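You operate a simulated robot arm through the tools that you are given. There is no shell and no other tool. Be economical: measure what you need, move in short steps, check, and stop when the job is done.

Carry out the task below with a simulated robot arm. There is one attempt and no reset: what you move stays moved.

TASK
Take the black shoe brush and leave it in the white washing bowl. Then take the white lint roller and leave it on top of the green tape roll.
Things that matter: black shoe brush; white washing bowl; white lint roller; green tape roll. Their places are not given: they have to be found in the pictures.

It is judged by the outcome, as a careful person would: the job done as asked, and still so three seconds after it is handed in. It fails if anything else is knocked over, pushed out of place, dropped, spilled or broken.

THE ROBOT
A 7-joint arm with a two-finger parallel gripper, fixed in place. Base frame: the origin is at the foot of the arm, x ahead of it, y to its left, z up; the work surface is at about z = 750. Lengths are in mm, angles in degrees, forces in N, time in s.
With the tool pointing down near the work surface it reaches from about 300 to 680 mm from the base axis. Its first joint turns from -66.0 to 66.0 degrees. Payload 1.57 kg.
Tool frame: the origin (TCP) lies between the finger pads and is the grasp point; the fingertips stand 30 mm ahead of it; z points along the fingers, y is the line along which they close. The gripper opens to 110 mm. The fingers are 24 mm wide and 12 mm thick; the gripper's body (48 by 112 mm) begins 78 mm behind the TCP.
Orientation is told as [roll, pitch, yaw] about the base's x, y, z axes, in that order, counted from this pose: with the fingers straight down and closing along the base's y, the tool's x points along the base's -x, its y along +y and its z along -z.

THE INTERFACE
- The arm moves only by the tool drive_tool. Its argument "moves" is a list of rows, each a list of 7 numbers: the shift along the tool's x, y, z in mm, then the turn, a rotation vector about the tool's x, y, z in degrees, then the finger opening in mm, from 0 to 110. In form: [[dx, dy, dz, ax, ay, az, claw], ...]. A call has 1 to 8 rows; each row is the pose to reach, as a shift and turn from the pose commanded when the call began, along the tool's axes at that moment. A row lasts 0.2 s, in which the tool goes at most 50 mm and 8.6 degrees; a call with a longer step from one row to the next is refused whole, and so is a gripper value outside its range. A pose out of reach is approached as far as the arm can. The call stops where the force on the tool passes 40 N (or 10 N more than at its start, if that is more) or the arm is blocked; 0.2 s more then pass. The fingers move at their own pace (about 108 mm/s each) and stop on an object; they squeeze with about 43 N. The grip force told is the motor's: it shows also when the fingers shut on nothing. Time passes only in rows, and 0.2 s behind the last, so rows that repeat a pose let the fingers close. It gives the time, the measured TCP pose, the force on the tool (base axes), the opening and the grip force at its end, in the units of the frame above (readings bear some noise), and new pictures: "show" is both (left out), scene, wrist or none.
- Cameras (640 x 400 px; columns grow to the right, rows downward): "scene" is fixed at [163.4, -389, 1405.6]; the picture's right is [0.84, -0.54, 0.00], its down [-0.28, -0.44, -0.86] and it looks along [0.46, 0.72, -0.52] (base axes); focal length 334 px, centre (320, 200). "wrist" rides on the gripper at [-36, 0, -80] in the tool frame; the picture's right is [0.00, -1.00, 0.00], its down [0.97, 0.00, -0.24] and it looks along [0.24, 0.00, 0.97] (tool axes); focal length 218 px, centre (320, 200).
- pixel_to_xyz(camera, pixels): for up to 12 pixels [column, row] of the newest picture of that camera ("zoom" is the newest enlarged one), the place [x, y, z] in the base frame of the surface seen there, good to about 2 mm, but the place of the scene camera against the robot may be out by one fixed shift of up to 12 mm in any direction. No time passes.
- inspect(camera, box): a new picture of the part [left, top, right, bottom] of that camera's present view, enlarged. No time passes.
- job_done(): hands the job in; it is judged then, once.

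Work in short steps. Measure before you move; look again where a grasp or a placing could have gone wrong, and mend it. You have 80 turns and 120 pictures in all, the two below and enlarged ones among them. Open the gripper and draw the arm clear of the work before you hand the job in, unless the task says otherwise; then end with one line.

The tools are called after "Emit:" as a command line: name --pt "numbers of a row" for each row, then --argument value for the rest, lists and objects as JSON in quotes. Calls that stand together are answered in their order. drive_tool: Moves the arm, as the interface text tells. Its arguments: {"type":"object","properties":{"moves":{"type":"array"},"show":{"type":"string","enum":["both","scene","wrist","none"]}},"required":["moves"]} The other tools are called the same way: pixel_to_xyz (camera, pixels) gives the place of the surface under pixels of a picture; inspect (camera, box) takes an enlarged picture of a part of a camera's view; job_done () hands the job in.

At the start:

```text
time_s: 0.0
ee_pos: [344.8, 194.6, 1050.1]
ee_rot: [0.0, 0.0, 0.1]
force: [0.7, 0.2, 0.1]
opening: 110.0
gripper_force: 0.1
```

scene: 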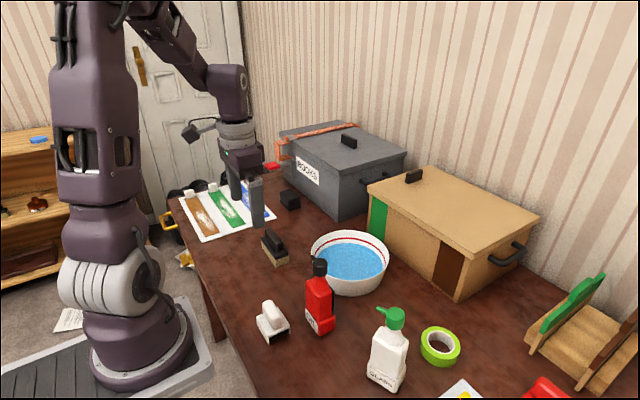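
wrist: 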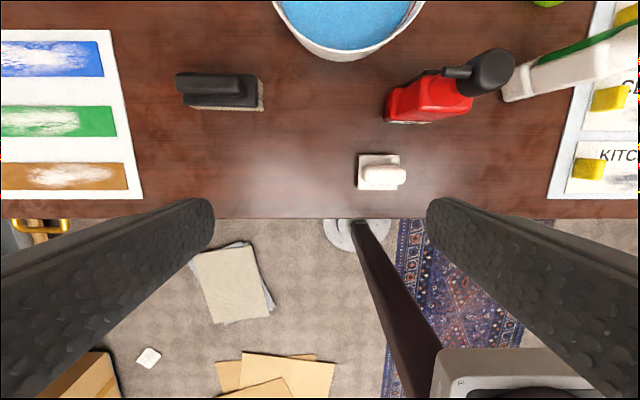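

The brush seems to be at scene (273,247), bowl (350,262), white roller (271,320), and tape (440,346). I'll look closer and measure.

Emit:
inspect --camera "scene" --box '[230, 210, 390, 350]'

Emit:
inspect --camera "wrist" --box '[150, 40, 450, 220]'

Emit:
pixel_to_xyz --camera "wrist" --pixels '[[179, 76], [254, 78], [215, 100], [262, 108], [187, 108], [360, 187], [403, 187], [385, 174], [360, 156], [320, 150], [340, 30], [450, 80]]'

Emit:
pixel_to_xyz --camera "scene" --pixels '[[440, 330], [422, 343], [459, 347], [440, 365], [440, 342], [350, 262], [312, 250], [388, 255], [350, 232], [350, 292], [271, 310], [273, 240]]'

```text
2.86 times, centred on (310, 280) of scene
```

zoom: 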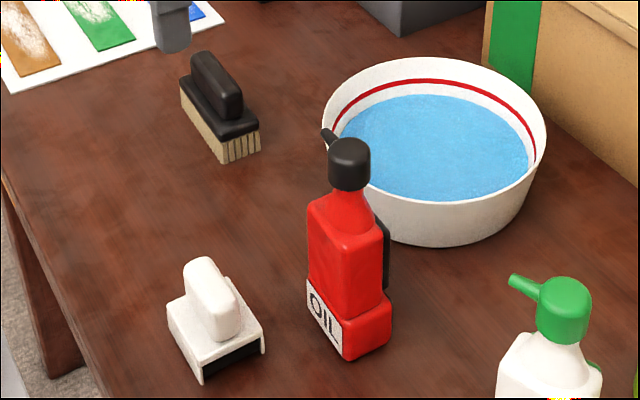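

```text
2.13 times, centred on (300, 130) of wrist
```

zoom: 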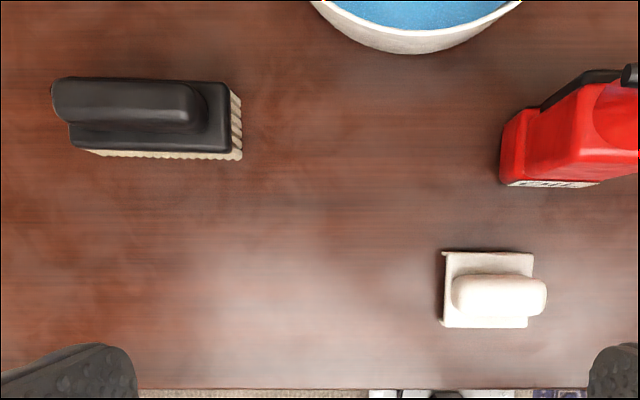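

```text
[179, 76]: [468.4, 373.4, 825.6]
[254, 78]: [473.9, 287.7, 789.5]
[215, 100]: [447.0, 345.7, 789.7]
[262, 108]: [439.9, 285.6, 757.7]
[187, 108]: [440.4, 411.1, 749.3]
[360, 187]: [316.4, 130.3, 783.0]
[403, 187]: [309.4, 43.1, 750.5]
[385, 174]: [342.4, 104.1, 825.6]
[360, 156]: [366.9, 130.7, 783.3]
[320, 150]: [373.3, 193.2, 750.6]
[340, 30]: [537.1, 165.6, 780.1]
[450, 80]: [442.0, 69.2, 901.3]
```

```text
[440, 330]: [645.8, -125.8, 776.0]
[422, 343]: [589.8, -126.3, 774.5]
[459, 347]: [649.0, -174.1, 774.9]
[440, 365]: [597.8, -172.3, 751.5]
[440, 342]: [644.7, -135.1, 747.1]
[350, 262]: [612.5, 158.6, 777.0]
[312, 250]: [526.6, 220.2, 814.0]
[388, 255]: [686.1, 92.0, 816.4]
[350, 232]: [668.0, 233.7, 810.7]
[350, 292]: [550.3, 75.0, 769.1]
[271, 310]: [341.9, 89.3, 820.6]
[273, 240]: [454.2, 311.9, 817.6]
```

Brush is near (460,335) with its handle along y, so I'll close across it along x. Moving above it and turning the tool by 90°.

Emit:
drive_tool --pt "-28 35 0 0 0 -8.5 110" --pt "-56 70 0 0 0 -17 110" --pt "-84 105 10 0 0 -25.5 110" --pt "-115 140 20 0 0 -34 110" --pt "-115 140 30 0 0 -42.5 110" --pt "-115 140 40 0 0 -51 110" --pt "-115 140 50 0 0 -59.5 110" --pt "-115 140 50 0 0 -68 110" --show "none"

Emit:
drive_tool --pt "0 0 0 0 0 -8 110" --pt "0 0 0 0 0 -16 110" --pt "0 0 0 0 0 -22 110" --pt "0 0 0 0 0 -22 110"

```text
time_s: 1.8
ee_pos: [460.2, 334.0, 1000.3]
ee_rot: [0.0, 0.0, 68.2]
force: [0.6, -0.5, 0.0]
opening: 110.1
gripper_force: 0.0
```

```text
time_s: 2.8
ee_pos: [459.2, 333.8, 1000.8]
ee_rot: [0.0, 0.0, 90.0]
force: [0.3, 0.4, 0.1]
opening: 109.8
gripper_force: 0.2
```

scene: 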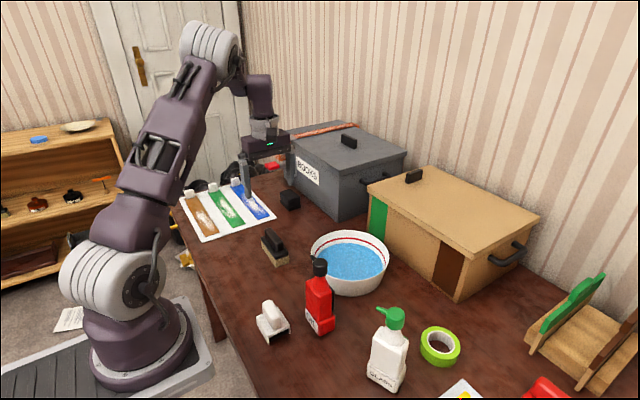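
wrist: 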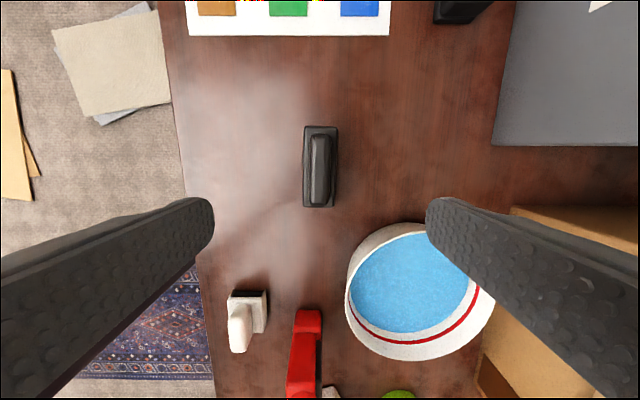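

Emit:
pixel_to_xyz --camera "wrist" --pixels '[[320, 140], [320, 160], [320, 195], [311, 165], [327, 165], [305, 160], [336, 160], [320, 128], [320, 205], [346, 290], [420, 226], [410, 358]]'

Emit:
inspect --camera "wrist" --box '[270, 110, 370, 220]'

Emit:
pixel_to_xyz --camera "scene" --pixels '[[311, 260], [330, 239], [388, 262], [372, 236], [350, 293], [384, 278], [393, 310], [388, 345], [422, 350], [458, 355], [445, 328], [427, 331]]'

```text
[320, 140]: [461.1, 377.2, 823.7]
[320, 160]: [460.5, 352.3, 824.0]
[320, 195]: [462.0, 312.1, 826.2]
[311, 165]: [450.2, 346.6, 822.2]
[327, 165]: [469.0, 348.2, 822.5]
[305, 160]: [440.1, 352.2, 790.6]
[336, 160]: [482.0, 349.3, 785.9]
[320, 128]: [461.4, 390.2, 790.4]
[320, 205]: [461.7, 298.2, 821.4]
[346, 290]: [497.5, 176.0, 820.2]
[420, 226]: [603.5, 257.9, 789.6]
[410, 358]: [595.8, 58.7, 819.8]
```

```text
3.64 times, centred on (320, 165) of wrist
```

zoom: 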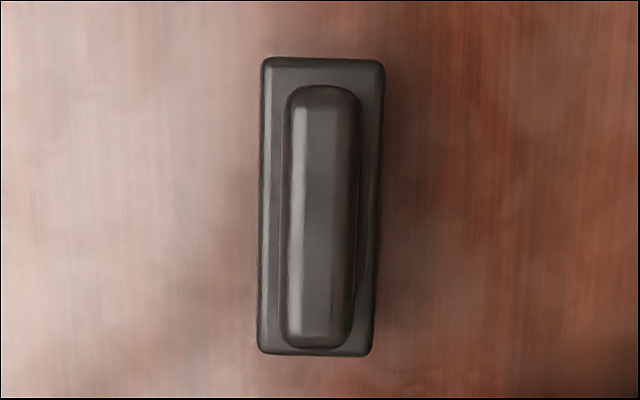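

```text
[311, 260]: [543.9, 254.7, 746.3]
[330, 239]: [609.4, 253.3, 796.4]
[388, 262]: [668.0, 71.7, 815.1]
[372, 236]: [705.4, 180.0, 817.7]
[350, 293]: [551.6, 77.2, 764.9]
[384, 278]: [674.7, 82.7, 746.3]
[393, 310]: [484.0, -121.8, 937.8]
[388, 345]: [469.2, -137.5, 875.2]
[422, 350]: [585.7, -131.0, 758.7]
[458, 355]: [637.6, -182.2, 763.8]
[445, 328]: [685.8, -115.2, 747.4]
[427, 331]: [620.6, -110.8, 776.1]
```

Handle spans x 450–472, y 302–382, top at 826, with the base top at 790. Descending to TCP z≈825 centred on (461.5, 342) and closing.

Emit:
drive_tool --pt "-8 -1.5 45 0 0 0 70" --pt "-8 -1.5 90 0 0 0 70" --pt "-8 -1.5 130 0 0 0 70" --pt "-8 -1.5 160 0 0 0 70" --pt "-8 -1.5 176 0 0 0 70" --pt "-8 -1.5 176 0 0 0 10" --pt "-8 -1.5 176 0 0 0 10" --pt "-8 -1.5 176 0 0 0 10" --show "wrist"

```text
time_s: 4.6
ee_pos: [462.3, 342.8, 824.2]
ee_rot: [0.0, 0.2, 90.0]
force: [-0.4, 0.3, -0.6]
opening: 25.1
gripper_force: 36.3
```

wrist: 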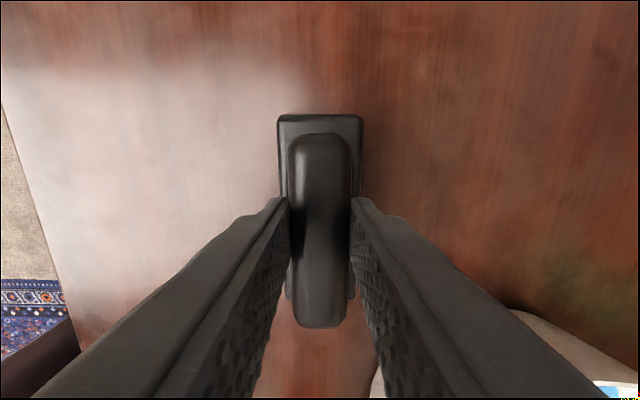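

Gripped at 25 mm. Lifting, then measuring the bowl and the box beside it.

Emit:
drive_tool --pt "0 0 -30 0 0 0 10" --pt "0 0 -75 0 0 0 10" --pt "0 0 -120 0 0 0 10" --pt "0 0 -150 0 0 0 10" --pt "0 0 -150 0 0 0 10"

Emit:
pixel_to_xyz --camera "scene" --pixels '[[370, 186], [374, 230], [457, 298], [455, 250], [327, 262], [345, 237], [376, 246], [350, 255], [345, 275], [319, 262], [372, 275], [386, 255]]'

```text
time_s: 5.8
ee_pos: [461.9, 340.8, 975.0]
ee_rot: [0.0, 0.0, 90.1]
force: [0.5, -0.2, -1.0]
opening: 25.3
gripper_force: 36.9
```

scene: 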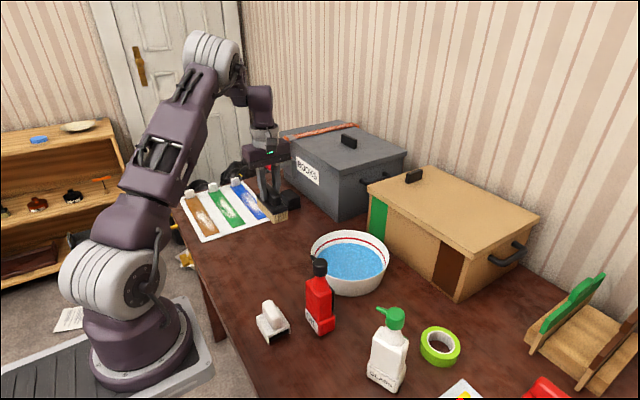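
wrist: 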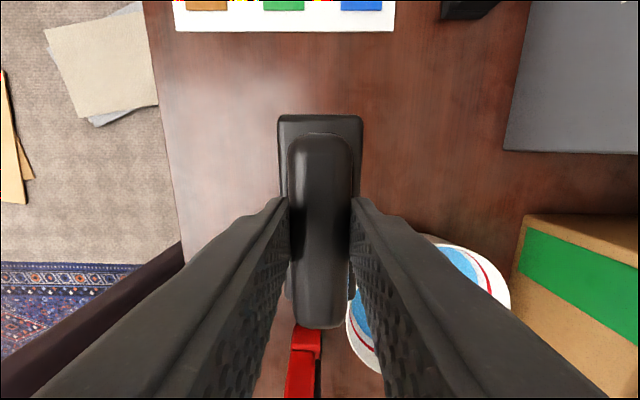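

```text
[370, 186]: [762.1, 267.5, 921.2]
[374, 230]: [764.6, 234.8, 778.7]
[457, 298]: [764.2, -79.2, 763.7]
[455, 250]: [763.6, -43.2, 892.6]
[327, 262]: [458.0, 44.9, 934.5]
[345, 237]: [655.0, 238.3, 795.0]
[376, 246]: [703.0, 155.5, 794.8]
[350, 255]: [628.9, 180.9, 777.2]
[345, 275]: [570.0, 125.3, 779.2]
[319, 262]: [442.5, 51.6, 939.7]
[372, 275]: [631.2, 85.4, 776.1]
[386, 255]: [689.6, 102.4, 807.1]
```

Bowl centre is about (603,157), rim z≈820, radius ~102. Carrying the brush over it at z 975.

Emit:
drive_tool --pt "31 -24 0 0 0 0 10" --pt "62 -47 0 0 0 0 10" --pt "93 -70 0 0 0 0 10" --pt "124 -94 0 0 0 0 10" --pt "155 -117 0 0 0 0 10" --pt "184 -140 0 0 0 0 10" --pt "184 -140 0 0 0 0 10"

```text
time_s: 7.4
ee_pos: [601.1, 159.4, 976.5]
ee_rot: [0.1, 0.0, 90.0]
force: [0.8, -0.1, 0.1]
opening: 25.2
gripper_force: 36.1
```

scene: 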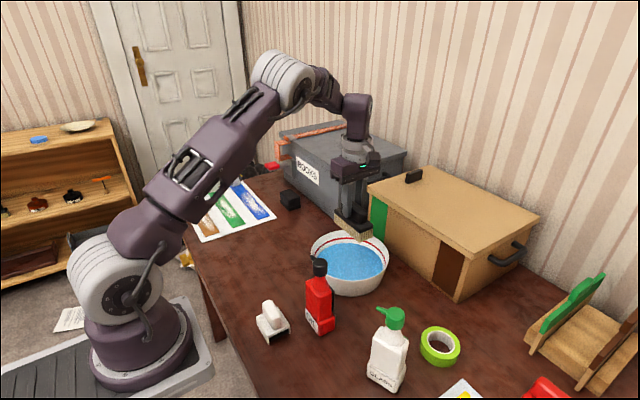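
wrist: 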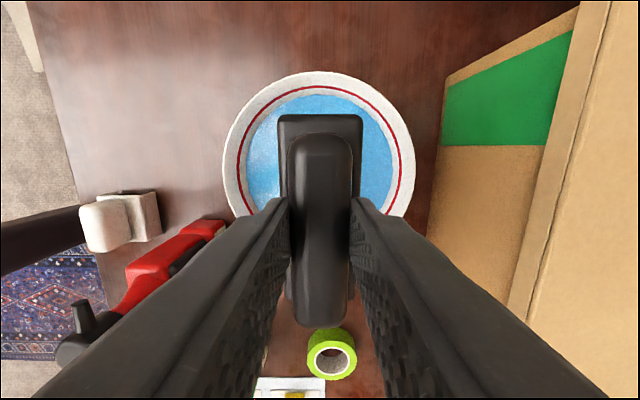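

Centred over the bowl. Lowering to just above the water (TCP ~862) then slowly farther, watching force.

Emit:
drive_tool --pt "0 0 40 0 0 0 10" --pt "0 0 80 0 0 0 10" --pt "0 0 108 0 0 0 10" --pt "0 0 114 0 0 0 10" --pt "0 0 119 0 0 0 10" --pt "0 0 122 0 0 0 10"

```text
time_s: 8.8
ee_pos: [602.2, 156.9, 852.1]
ee_rot: [0.0, 0.1, 90.0]
force: [-0.3, 0.1, -0.6]
opening: 25.4
gripper_force: 36.7
```

scene: 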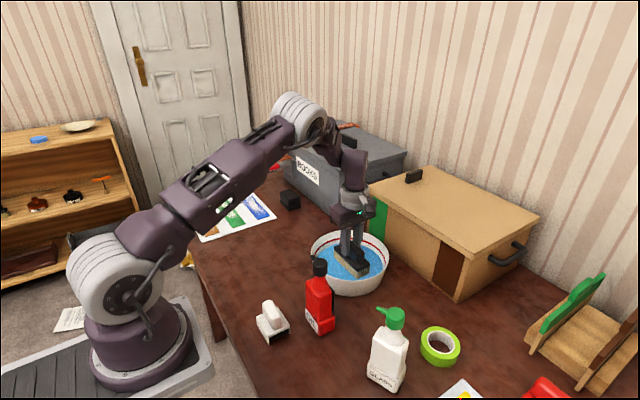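
wrist: 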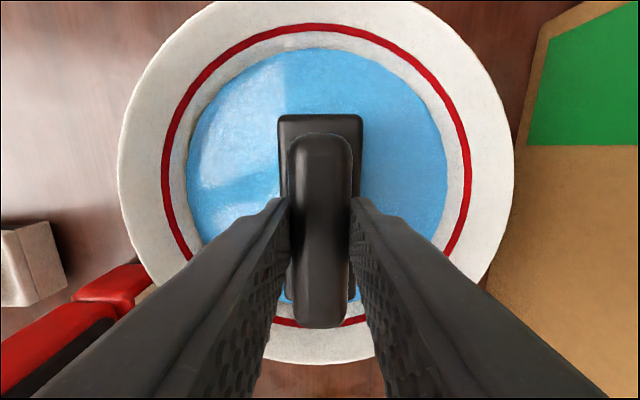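

No contact yet; lowering farther in small steps.

Emit:
drive_tool --pt "0 0 4 0 0 0 10" --pt "0 0 8 0 0 0 10" --pt "0 0 12 0 0 0 10" --pt "0 0 15 0 0 0 10" --pt "0 0 15 0 0 0 10" --show "scene"

```text
time_s: 10.0
ee_pos: [601.3, 157.8, 838.0]
ee_rot: [0.0, 0.0, 89.9]
force: [0.2, 0.3, -1.4]
opening: 25.1
gripper_force: 36.8
```

scene: 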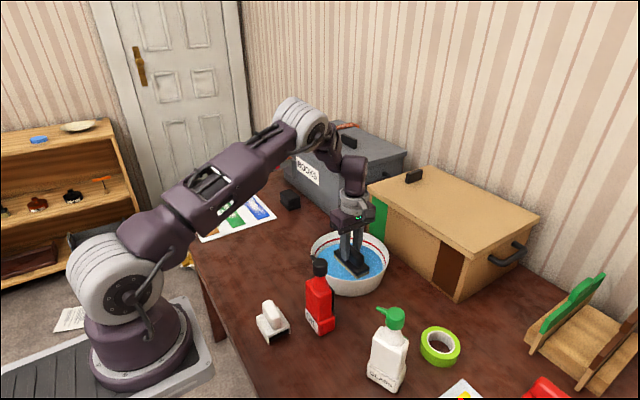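

Emit:
drive_tool --pt "0 0 2 0 0 0 10" --pt "0 0 4 0 0 0 10" --pt "0 0 6 0 0 0 10" --pt "0 0 8 0 0 0 10" --pt "0 0 8 0 0 0 10" --show "none"

```text
time_s: 11.2
ee_pos: [602.4, 157.9, 829.8]
ee_rot: [0.0, 0.0, 90.0]
force: [-0.6, 0.0, -0.4]
opening: 25.2
gripper_force: 36.4
```

Brush bottom is at ~756, nearly on the bowl floor. Releasing to 60 mm and rising.

Emit:
drive_tool --pt "0 0 0 0 0 0 45" --pt "0 0 0 0 0 0 60" --pt "0 0 0 0 0 0 60" --pt "0 0 -30 0 0 0 60" --pt "0 0 -75 0 0 0 60" --pt "0 0 -120 0 0 0 60" --pt "0 0 -165 0 0 0 60" --pt "0 0 -190 0 0 0 60"

```text
time_s: 13.0
ee_pos: [600.4, 158.8, 1020.7]
ee_rot: [0.0, 0.0, 90.0]
force: [-0.9, -0.4, -0.1]
opening: 60.0
gripper_force: 0.0
```

scene: 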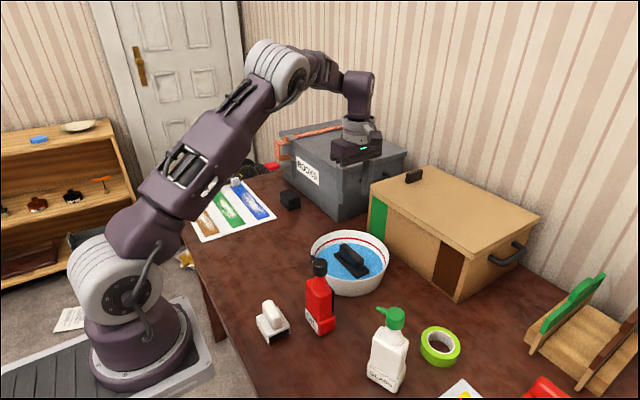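
wrist: 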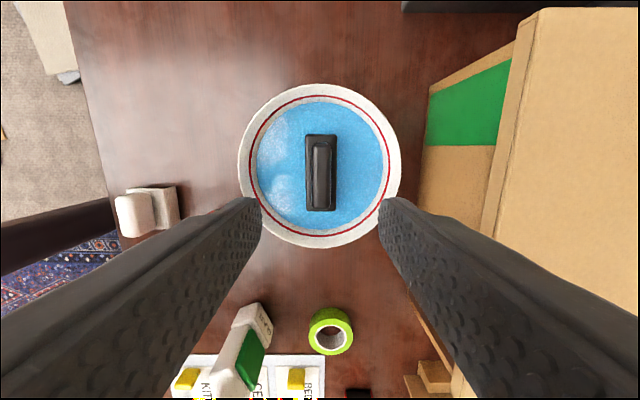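

Brush lies in the bowl. Measuring the tape from here, then moving above the roller.

Emit:
pixel_to_xyz --camera "wrist" --pixels '[[309, 331], [353, 331], [331, 310], [331, 354], [316, 316], [347, 346], [331, 335], [268, 325], [245, 312], [262, 340]]'

Emit:
inspect --camera "wrist" --box '[220, 290, 380, 390]'

Emit:
drive_tool --pt "10 45 0 0 0 0 70" --pt "20 90 0 0 0 0 70" --pt "30 135 0 0 0 0 70" --pt "40 180 0 0 0 0 70" --pt "48 222 0 0 0 0 70" --pt "54 258 10 0 0 0 70" --pt "54 258 20 0 0 0 70"

```text
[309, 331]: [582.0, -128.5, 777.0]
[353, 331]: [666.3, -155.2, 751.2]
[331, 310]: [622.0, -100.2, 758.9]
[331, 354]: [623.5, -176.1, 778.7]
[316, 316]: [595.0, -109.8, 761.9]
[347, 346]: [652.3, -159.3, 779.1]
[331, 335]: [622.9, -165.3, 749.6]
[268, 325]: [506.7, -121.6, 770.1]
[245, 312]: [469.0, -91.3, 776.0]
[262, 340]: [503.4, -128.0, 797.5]
```

```text
4.00 times, centred on (300, 340) of wrist
```

zoom: 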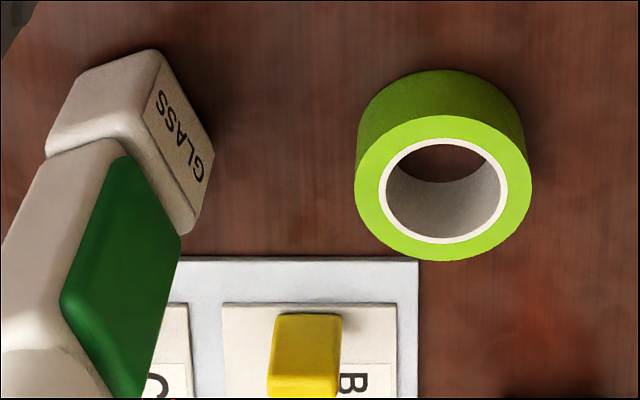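

```text
time_s: 14.6
ee_pos: [343.4, 104.4, 1000.9]
ee_rot: [0.0, 0.0, 90.1]
force: [0.2, -0.6, 0.2]
opening: 70.2
gripper_force: 0.1
```

scene: 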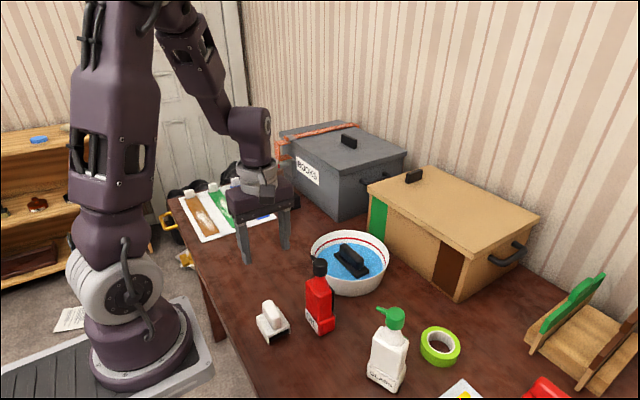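
wrist: 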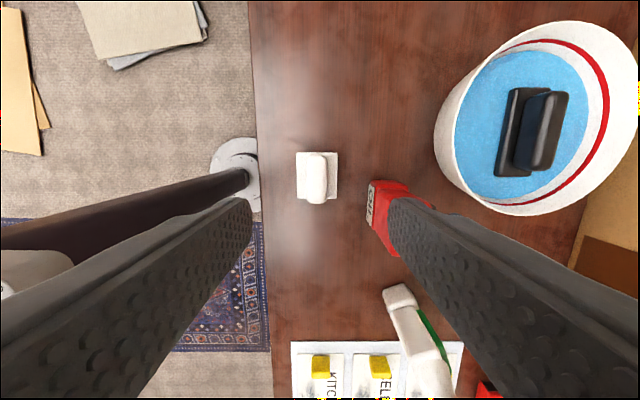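

Emit:
inspect --camera "wrist" --box '[270, 130, 370, 220]'

Emit:
pixel_to_xyz --camera "wrist" --pixels '[[317, 158], [317, 170], [317, 185], [317, 198], [309, 175], [325, 175], [299, 170], [335, 170], [303, 155], [303, 193], [334, 193], [334, 155]]'

```text
4.44 times, centred on (320, 175) of wrist
```

zoom: 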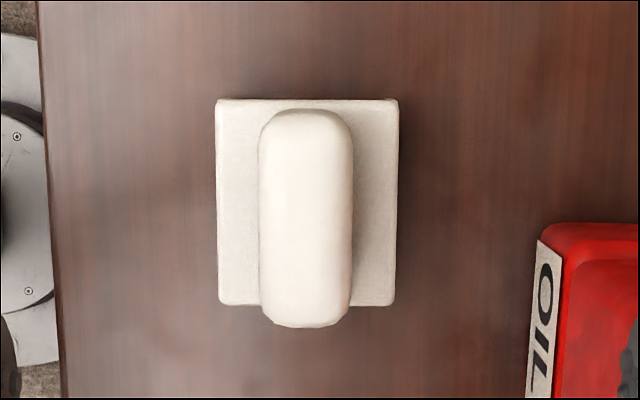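

```text
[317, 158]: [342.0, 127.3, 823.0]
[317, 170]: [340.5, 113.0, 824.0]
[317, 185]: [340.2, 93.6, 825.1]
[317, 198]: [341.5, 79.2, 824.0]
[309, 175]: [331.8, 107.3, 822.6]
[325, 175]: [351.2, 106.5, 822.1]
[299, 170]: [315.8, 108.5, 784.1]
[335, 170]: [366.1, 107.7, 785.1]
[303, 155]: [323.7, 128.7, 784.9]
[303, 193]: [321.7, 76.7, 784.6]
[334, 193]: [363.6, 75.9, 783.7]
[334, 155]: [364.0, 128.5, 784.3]
```

Roller handle is x 330–352, y 76–130, top 825, base plate top 785. Descending to TCP z≈820 and closing.

Emit:
drive_tool --pt "1 1.5 45 0 0 0 60" --pt "1 1.5 90 0 0 0 60" --pt "1 1.5 130 0 0 0 60" --pt "1 1.5 160 0 0 0 60" --pt "1 1.5 179 0 0 0 60" --pt "1 1.5 179 0 0 0 10" --pt "1 1.5 179 0 0 0 10" --pt "1 1.5 179 0 0 0 10"

```text
time_s: 16.4
ee_pos: [341.6, 104.2, 823.0]
ee_rot: [0.0, 0.0, 90.1]
force: [0.1, 0.3, -0.4]
opening: 25.4
gripper_force: 36.7
```

scene: 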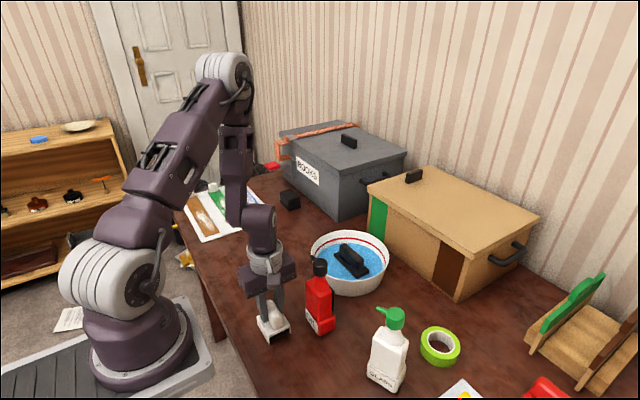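
wrist: 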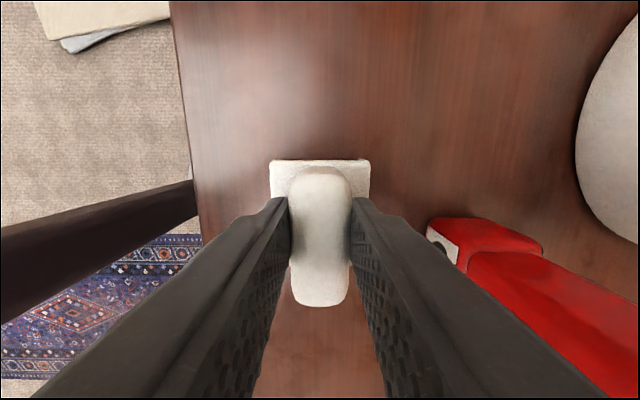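

Gripped at 25 mm. Lifting well above the bottles (~945).

Emit:
drive_tool --pt "0 0 -30 0 0 0 10" --pt "0 0 -75 0 0 0 10" --pt "0 0 -120 0 0 0 10" --pt "0 0 -165 0 0 0 10" --pt "0 0 -205 0 0 0 10" --pt "0 0 -240 0 0 0 10" --pt "0 0 -240 0 0 0 10" --show "scene"

```text
time_s: 18.0
ee_pos: [343.0, 103.9, 1061.3]
ee_rot: [0.0, 0.0, 90.0]
force: [0.2, -0.5, -0.3]
opening: 25.5
gripper_force: 36.7
```

scene: 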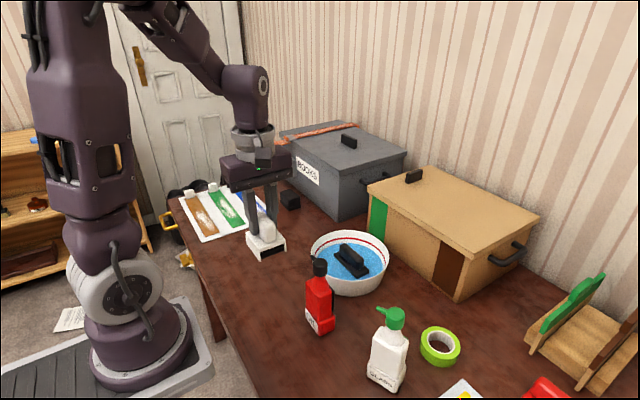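

Held firmly. Carrying it over the tape roll near (622,-137).

Emit:
drive_tool --pt "30 -35 0 0 0 0 10" --pt "60 -70 0 0 0 0 10" --pt "90 -105 0 0 0 0 10" --pt "120 -140 0 0 0 0 10" --pt "150 -175 0 0 0 0 10" --pt "180 -210 0 0 0 0 10" --pt "211 -246 0 0 0 0 10" --pt "241 -280 0 0 0 0 10"

```text
time_s: 19.8
ee_pos: [620.4, -136.9, 1061.7]
ee_rot: [0.1, 0.0, 90.0]
force: [0.3, -0.2, -1.2]
opening: 25.0
gripper_force: 36.8
```

scene: 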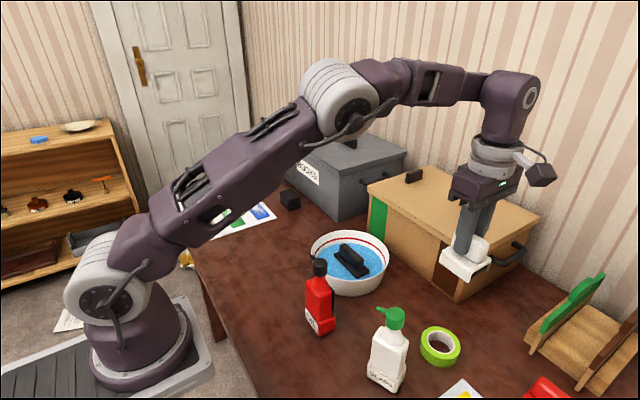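
wrist: 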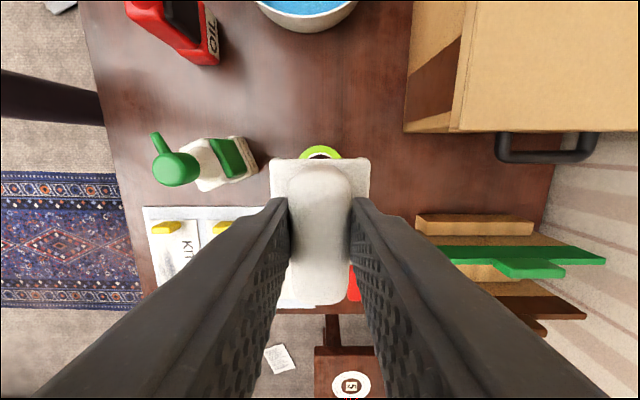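

Tape peeks out above the roller at (320,150). Measuring its edge and neighbors.

Emit:
pixel_to_xyz --camera "wrist" --pixels '[[320, 148], [302, 154], [338, 154], [175, 168], [250, 150], [262, 170], [415, 222], [407, 130], [440, 262]]'

Emit:
inspect --camera "wrist" --box '[270, 130, 370, 190]'

```text
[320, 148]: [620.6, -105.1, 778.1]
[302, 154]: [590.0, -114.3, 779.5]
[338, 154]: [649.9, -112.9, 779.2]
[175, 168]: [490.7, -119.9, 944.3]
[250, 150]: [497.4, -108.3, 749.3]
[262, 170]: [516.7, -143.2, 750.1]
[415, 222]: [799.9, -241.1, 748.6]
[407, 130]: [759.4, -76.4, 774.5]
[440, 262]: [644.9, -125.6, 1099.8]
```

```text
6.40 times, centred on (320, 160) of wrist
```

zoom: 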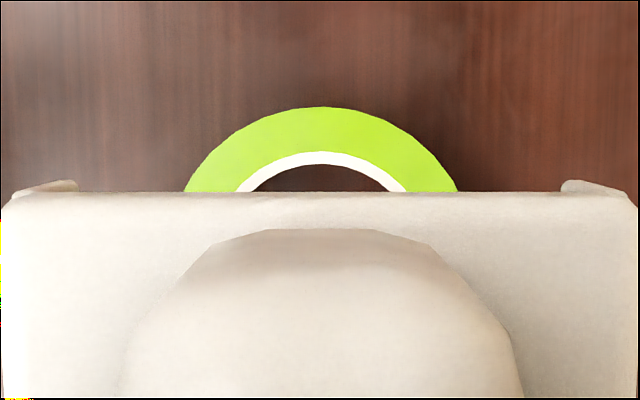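

Tape centre ≈ (620.5,-139), top 778. Lowering to ~15 mm above it.

Emit:
drive_tool --pt "1 0 45 0 0 0 10" --pt "1 0 90 0 0 0 10" --pt "1 0 135 0 0 0 10" --pt "1 0 170 0 0 0 10" --pt "1 0 195 0 0 0 10" --pt "1 0 195 0 0 0 10"

Emit:
inspect --camera "scene" --box '[370, 270, 500, 390]'

```text
time_s: 21.2
ee_pos: [621.9, -140.4, 864.6]
ee_rot: [0.0, 0.0, 90.0]
force: [0.8, -0.1, -0.6]
opening: 25.5
gripper_force: 37.1
```

scene: 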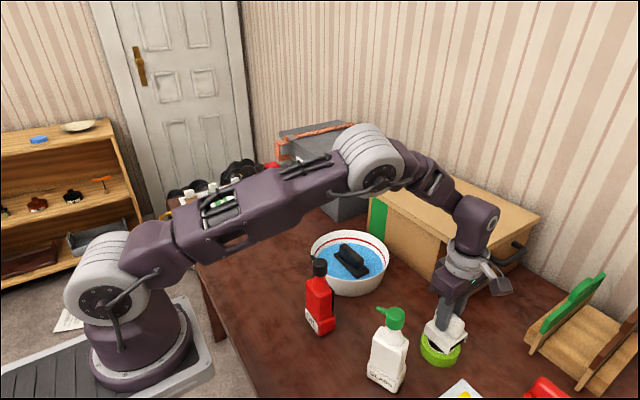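
wrist: 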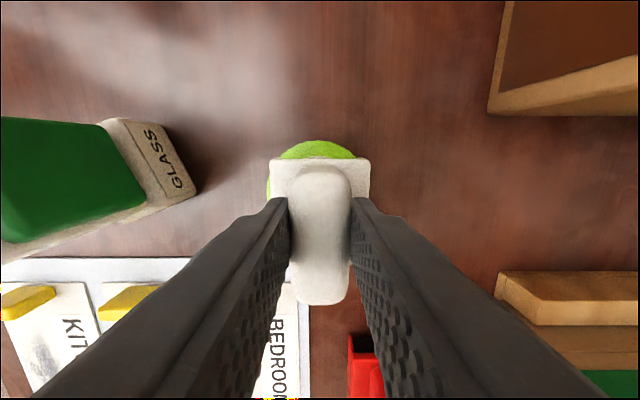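

```text
3.33 times, centred on (435, 330) of scene
```

zoom: 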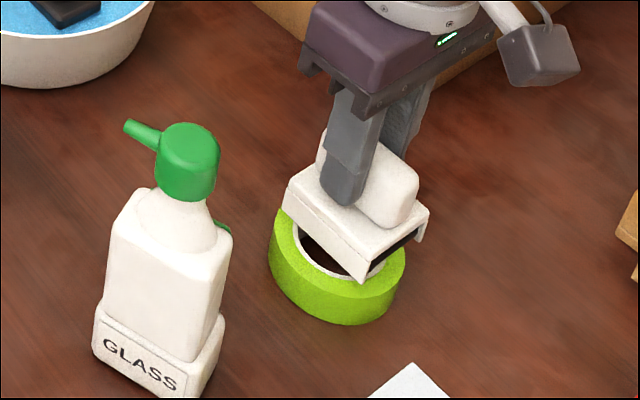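

Emit:
pixel_to_xyz --camera "wrist" --pixels '[[318, 150], [318, 142], [290, 155], [348, 155], [268, 188], [320, 160]]'

Emit:
drive_tool --pt "0 0 4 0 0 0 10" --pt "0 0 8 0 0 0 10" --pt "0 0 11 0 0 0 10" --pt "0 0 13 0 0 0 10" --pt "0 0 13 0 0 0 10" --show "none"

Emit:
inspect --camera "scene" --box '[390, 290, 490, 380]'

```text
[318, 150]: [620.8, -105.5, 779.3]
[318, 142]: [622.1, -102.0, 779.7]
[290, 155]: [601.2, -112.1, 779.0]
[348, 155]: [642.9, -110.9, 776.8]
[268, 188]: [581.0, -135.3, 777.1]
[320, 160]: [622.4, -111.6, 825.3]
```

```text
time_s: 22.4
ee_pos: [622.5, -139.2, 853.7]
ee_rot: [0.0, 0.1, 90.0]
force: [0.3, 0.2, -1.5]
opening: 25.4
gripper_force: 36.4
```

```text
4.44 times, centred on (440, 335) of scene
```

zoom: 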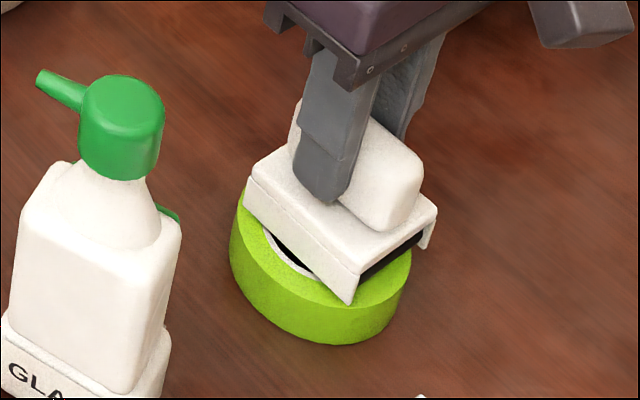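

Nearly touching; lowering in 1 mm steps.

Emit:
drive_tool --pt "1 0 1 0 0 0 10" --pt "1 0 2 0 0 0 10" --pt "1 0 3 0 0 0 10" --pt "1 0 3 0 0 0 10" --show "none"

```text
time_s: 23.4
ee_pos: [624.4, -140.1, 851.5]
ee_rot: [-0.3, 0.1, 89.9]
force: [-3.6, 0.3, 31.1]
opening: 25.4
gripper_force: 36.3
```

Contact (31 N up). Relaxing by 2 mm, then opening and rising.

Emit:
drive_tool --pt "0 0 -1.5 0 0 0 10" --pt "0 0 -1.5 0 0 0 10" --show "none"

Emit:
drive_tool --pt "0 0 0 0 0 0 40" --pt "0 0 0 0 0 0 60" --pt "0 0 0 0 0 0 60"

```text
time_s: 24.0
ee_pos: [623.7, -139.7, 852.1]
ee_rot: [0.0, -0.1, 90.0]
force: [3.2, -1.0, 14.4]
opening: 25.2
gripper_force: 37.0
```

```text
time_s: 24.8
ee_pos: [623.7, -140.2, 852.5]
ee_rot: [0.0, 0.0, 90.0]
force: [0.4, 0.0, -0.2]
opening: 59.6
gripper_force: 0.0
```

scene: 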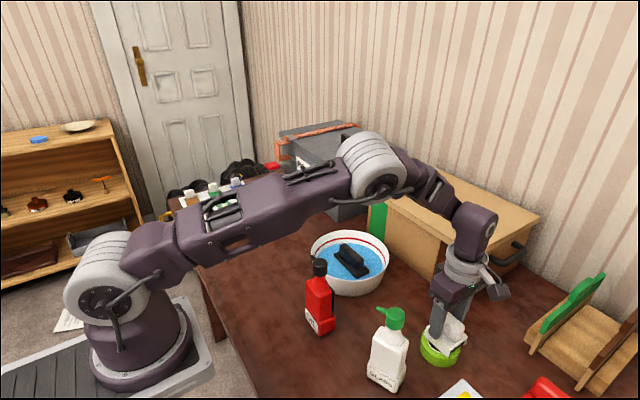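
wrist: 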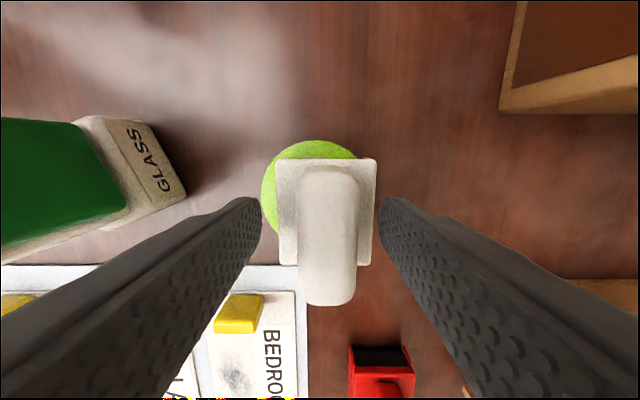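

Released; the roller looks slightly offset to +x. Rising straight up and inspecting.

Emit:
drive_tool --pt "0 0 -20 0 0 0 60" --pt "0 0 -60 0 0 0 60" --pt "0 0 -105 0 0 0 60" --pt "0 0 -150 0 0 0 60" --pt "0 0 -150 0 0 0 60"

Emit:
inspect --camera "scene" --box '[390, 290, 490, 380]'

Emit:
inspect --camera "wrist" --box '[260, 120, 380, 230]'

```text
time_s: 26.0
ee_pos: [623.3, -141.0, 1004.0]
ee_rot: [0.0, 0.0, 90.0]
force: [0.8, 0.3, -0.3]
opening: 60.1
gripper_force: 0.1
```

scene: 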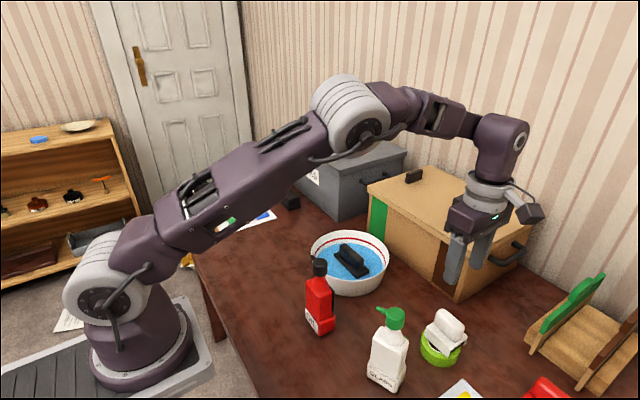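
wrist: 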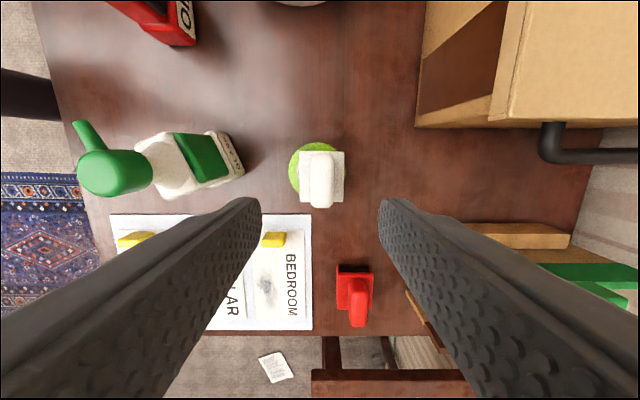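

```text
4.44 times, centred on (440, 335) of scene
```

zoom: 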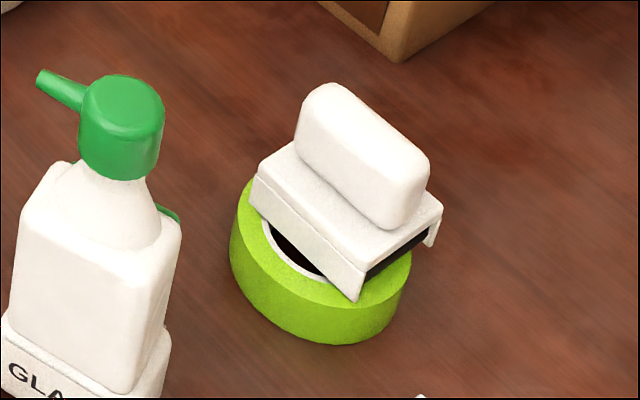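

```text
3.64 times, centred on (320, 175) of wrist
```

zoom: 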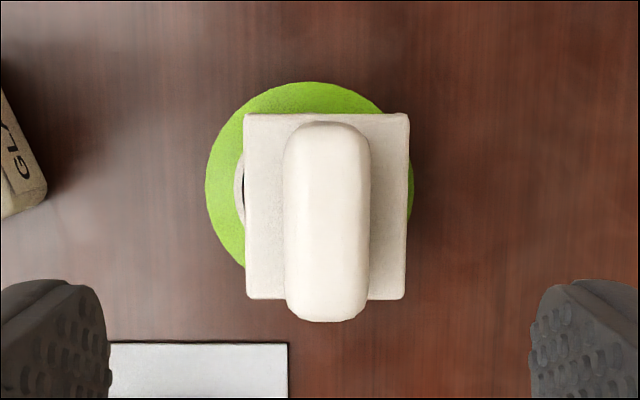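

Roller sits about 6 mm off-centre and may be a bit tilted. Measuring.

Emit:
pixel_to_xyz --camera "wrist" --pixels '[[330, 155], [332, 195], [342, 157], [342, 195], [304, 155], [304, 195], [321, 160], [321, 198], [290, 175], [305, 144], [323, 175], [339, 175]]'

Emit:
pixel_to_xyz --camera "zoom" --pixels '[[210, 180], [412, 190], [309, 85], [250, 125], [250, 290], [402, 125], [400, 290], [265, 200], [390, 200]]'

```text
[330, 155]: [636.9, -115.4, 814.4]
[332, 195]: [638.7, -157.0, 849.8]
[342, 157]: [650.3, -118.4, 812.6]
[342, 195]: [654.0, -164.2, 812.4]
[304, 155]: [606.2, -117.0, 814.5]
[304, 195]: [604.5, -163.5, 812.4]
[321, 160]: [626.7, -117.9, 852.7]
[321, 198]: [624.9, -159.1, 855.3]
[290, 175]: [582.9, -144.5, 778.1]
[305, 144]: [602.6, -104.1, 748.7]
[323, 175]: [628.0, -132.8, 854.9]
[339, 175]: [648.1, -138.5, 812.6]
```

```text
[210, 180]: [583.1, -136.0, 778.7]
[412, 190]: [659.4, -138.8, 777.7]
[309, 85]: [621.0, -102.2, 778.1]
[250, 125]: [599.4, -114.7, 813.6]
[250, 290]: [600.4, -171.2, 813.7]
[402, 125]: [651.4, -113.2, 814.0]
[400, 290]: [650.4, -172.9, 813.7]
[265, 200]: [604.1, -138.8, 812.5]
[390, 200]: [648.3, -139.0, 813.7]
```

The roller is level (plate at 813.5 all over) and within 5 mm of the tape's centre. Drawing the arm up and back for a last check.

Emit:
drive_tool --pt "0 10 -40 0 0 0 60" --pt "-10 50 -60 0 0 0 60" --pt "-20 95 -70 0 0 0 60" --pt "-30 140 -70 0 0 0 60" --pt "-50 180 -70 0 0 0 60" --pt "-90 200 -70 0 0 0 60" --pt "-130 220 -70 0 0 0 60" --pt "-170 240 -70 0 0 0 60" --show "scene"

Emit:
inspect --camera "scene" --box '[290, 210, 490, 380]'

```text
time_s: 27.8
ee_pos: [380.7, 32.9, 1072.6]
ee_rot: [0.0, 0.0, 90.0]
force: [-0.5, -1.1, 0.1]
opening: 60.2
gripper_force: 0.1
```

scene: 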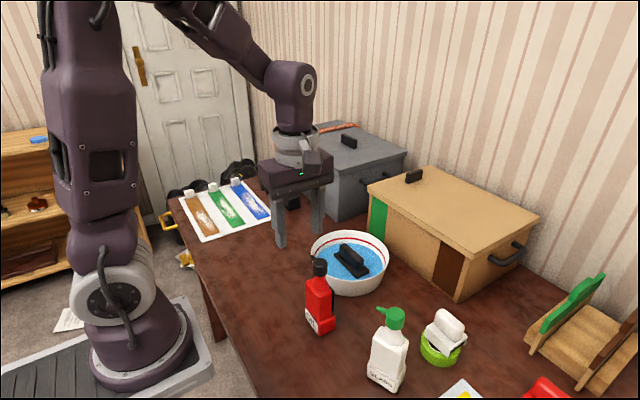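

```text
2.35 times, centred on (390, 295) of scene
```

zoom: 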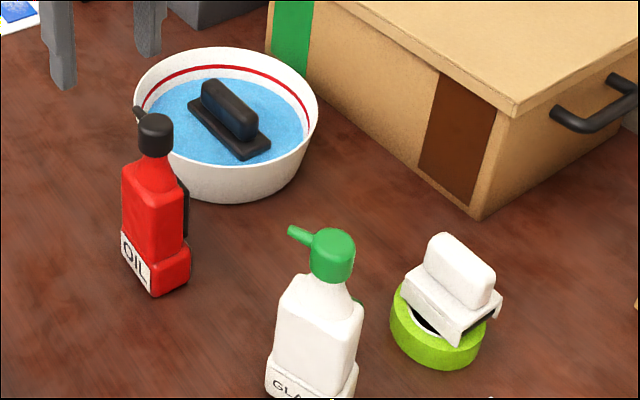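

Both things are in place, nothing else has moved, and the arm is clear with the gripper open. Handing in.

Emit:
job_done

```text
The job is handed in.
```

The black shoe brush is in the white washing bowl, and the white lint roller sits level on top of the green tape roll, about 5 mm off its centre; nothing else looked disturbed in the last pictures.
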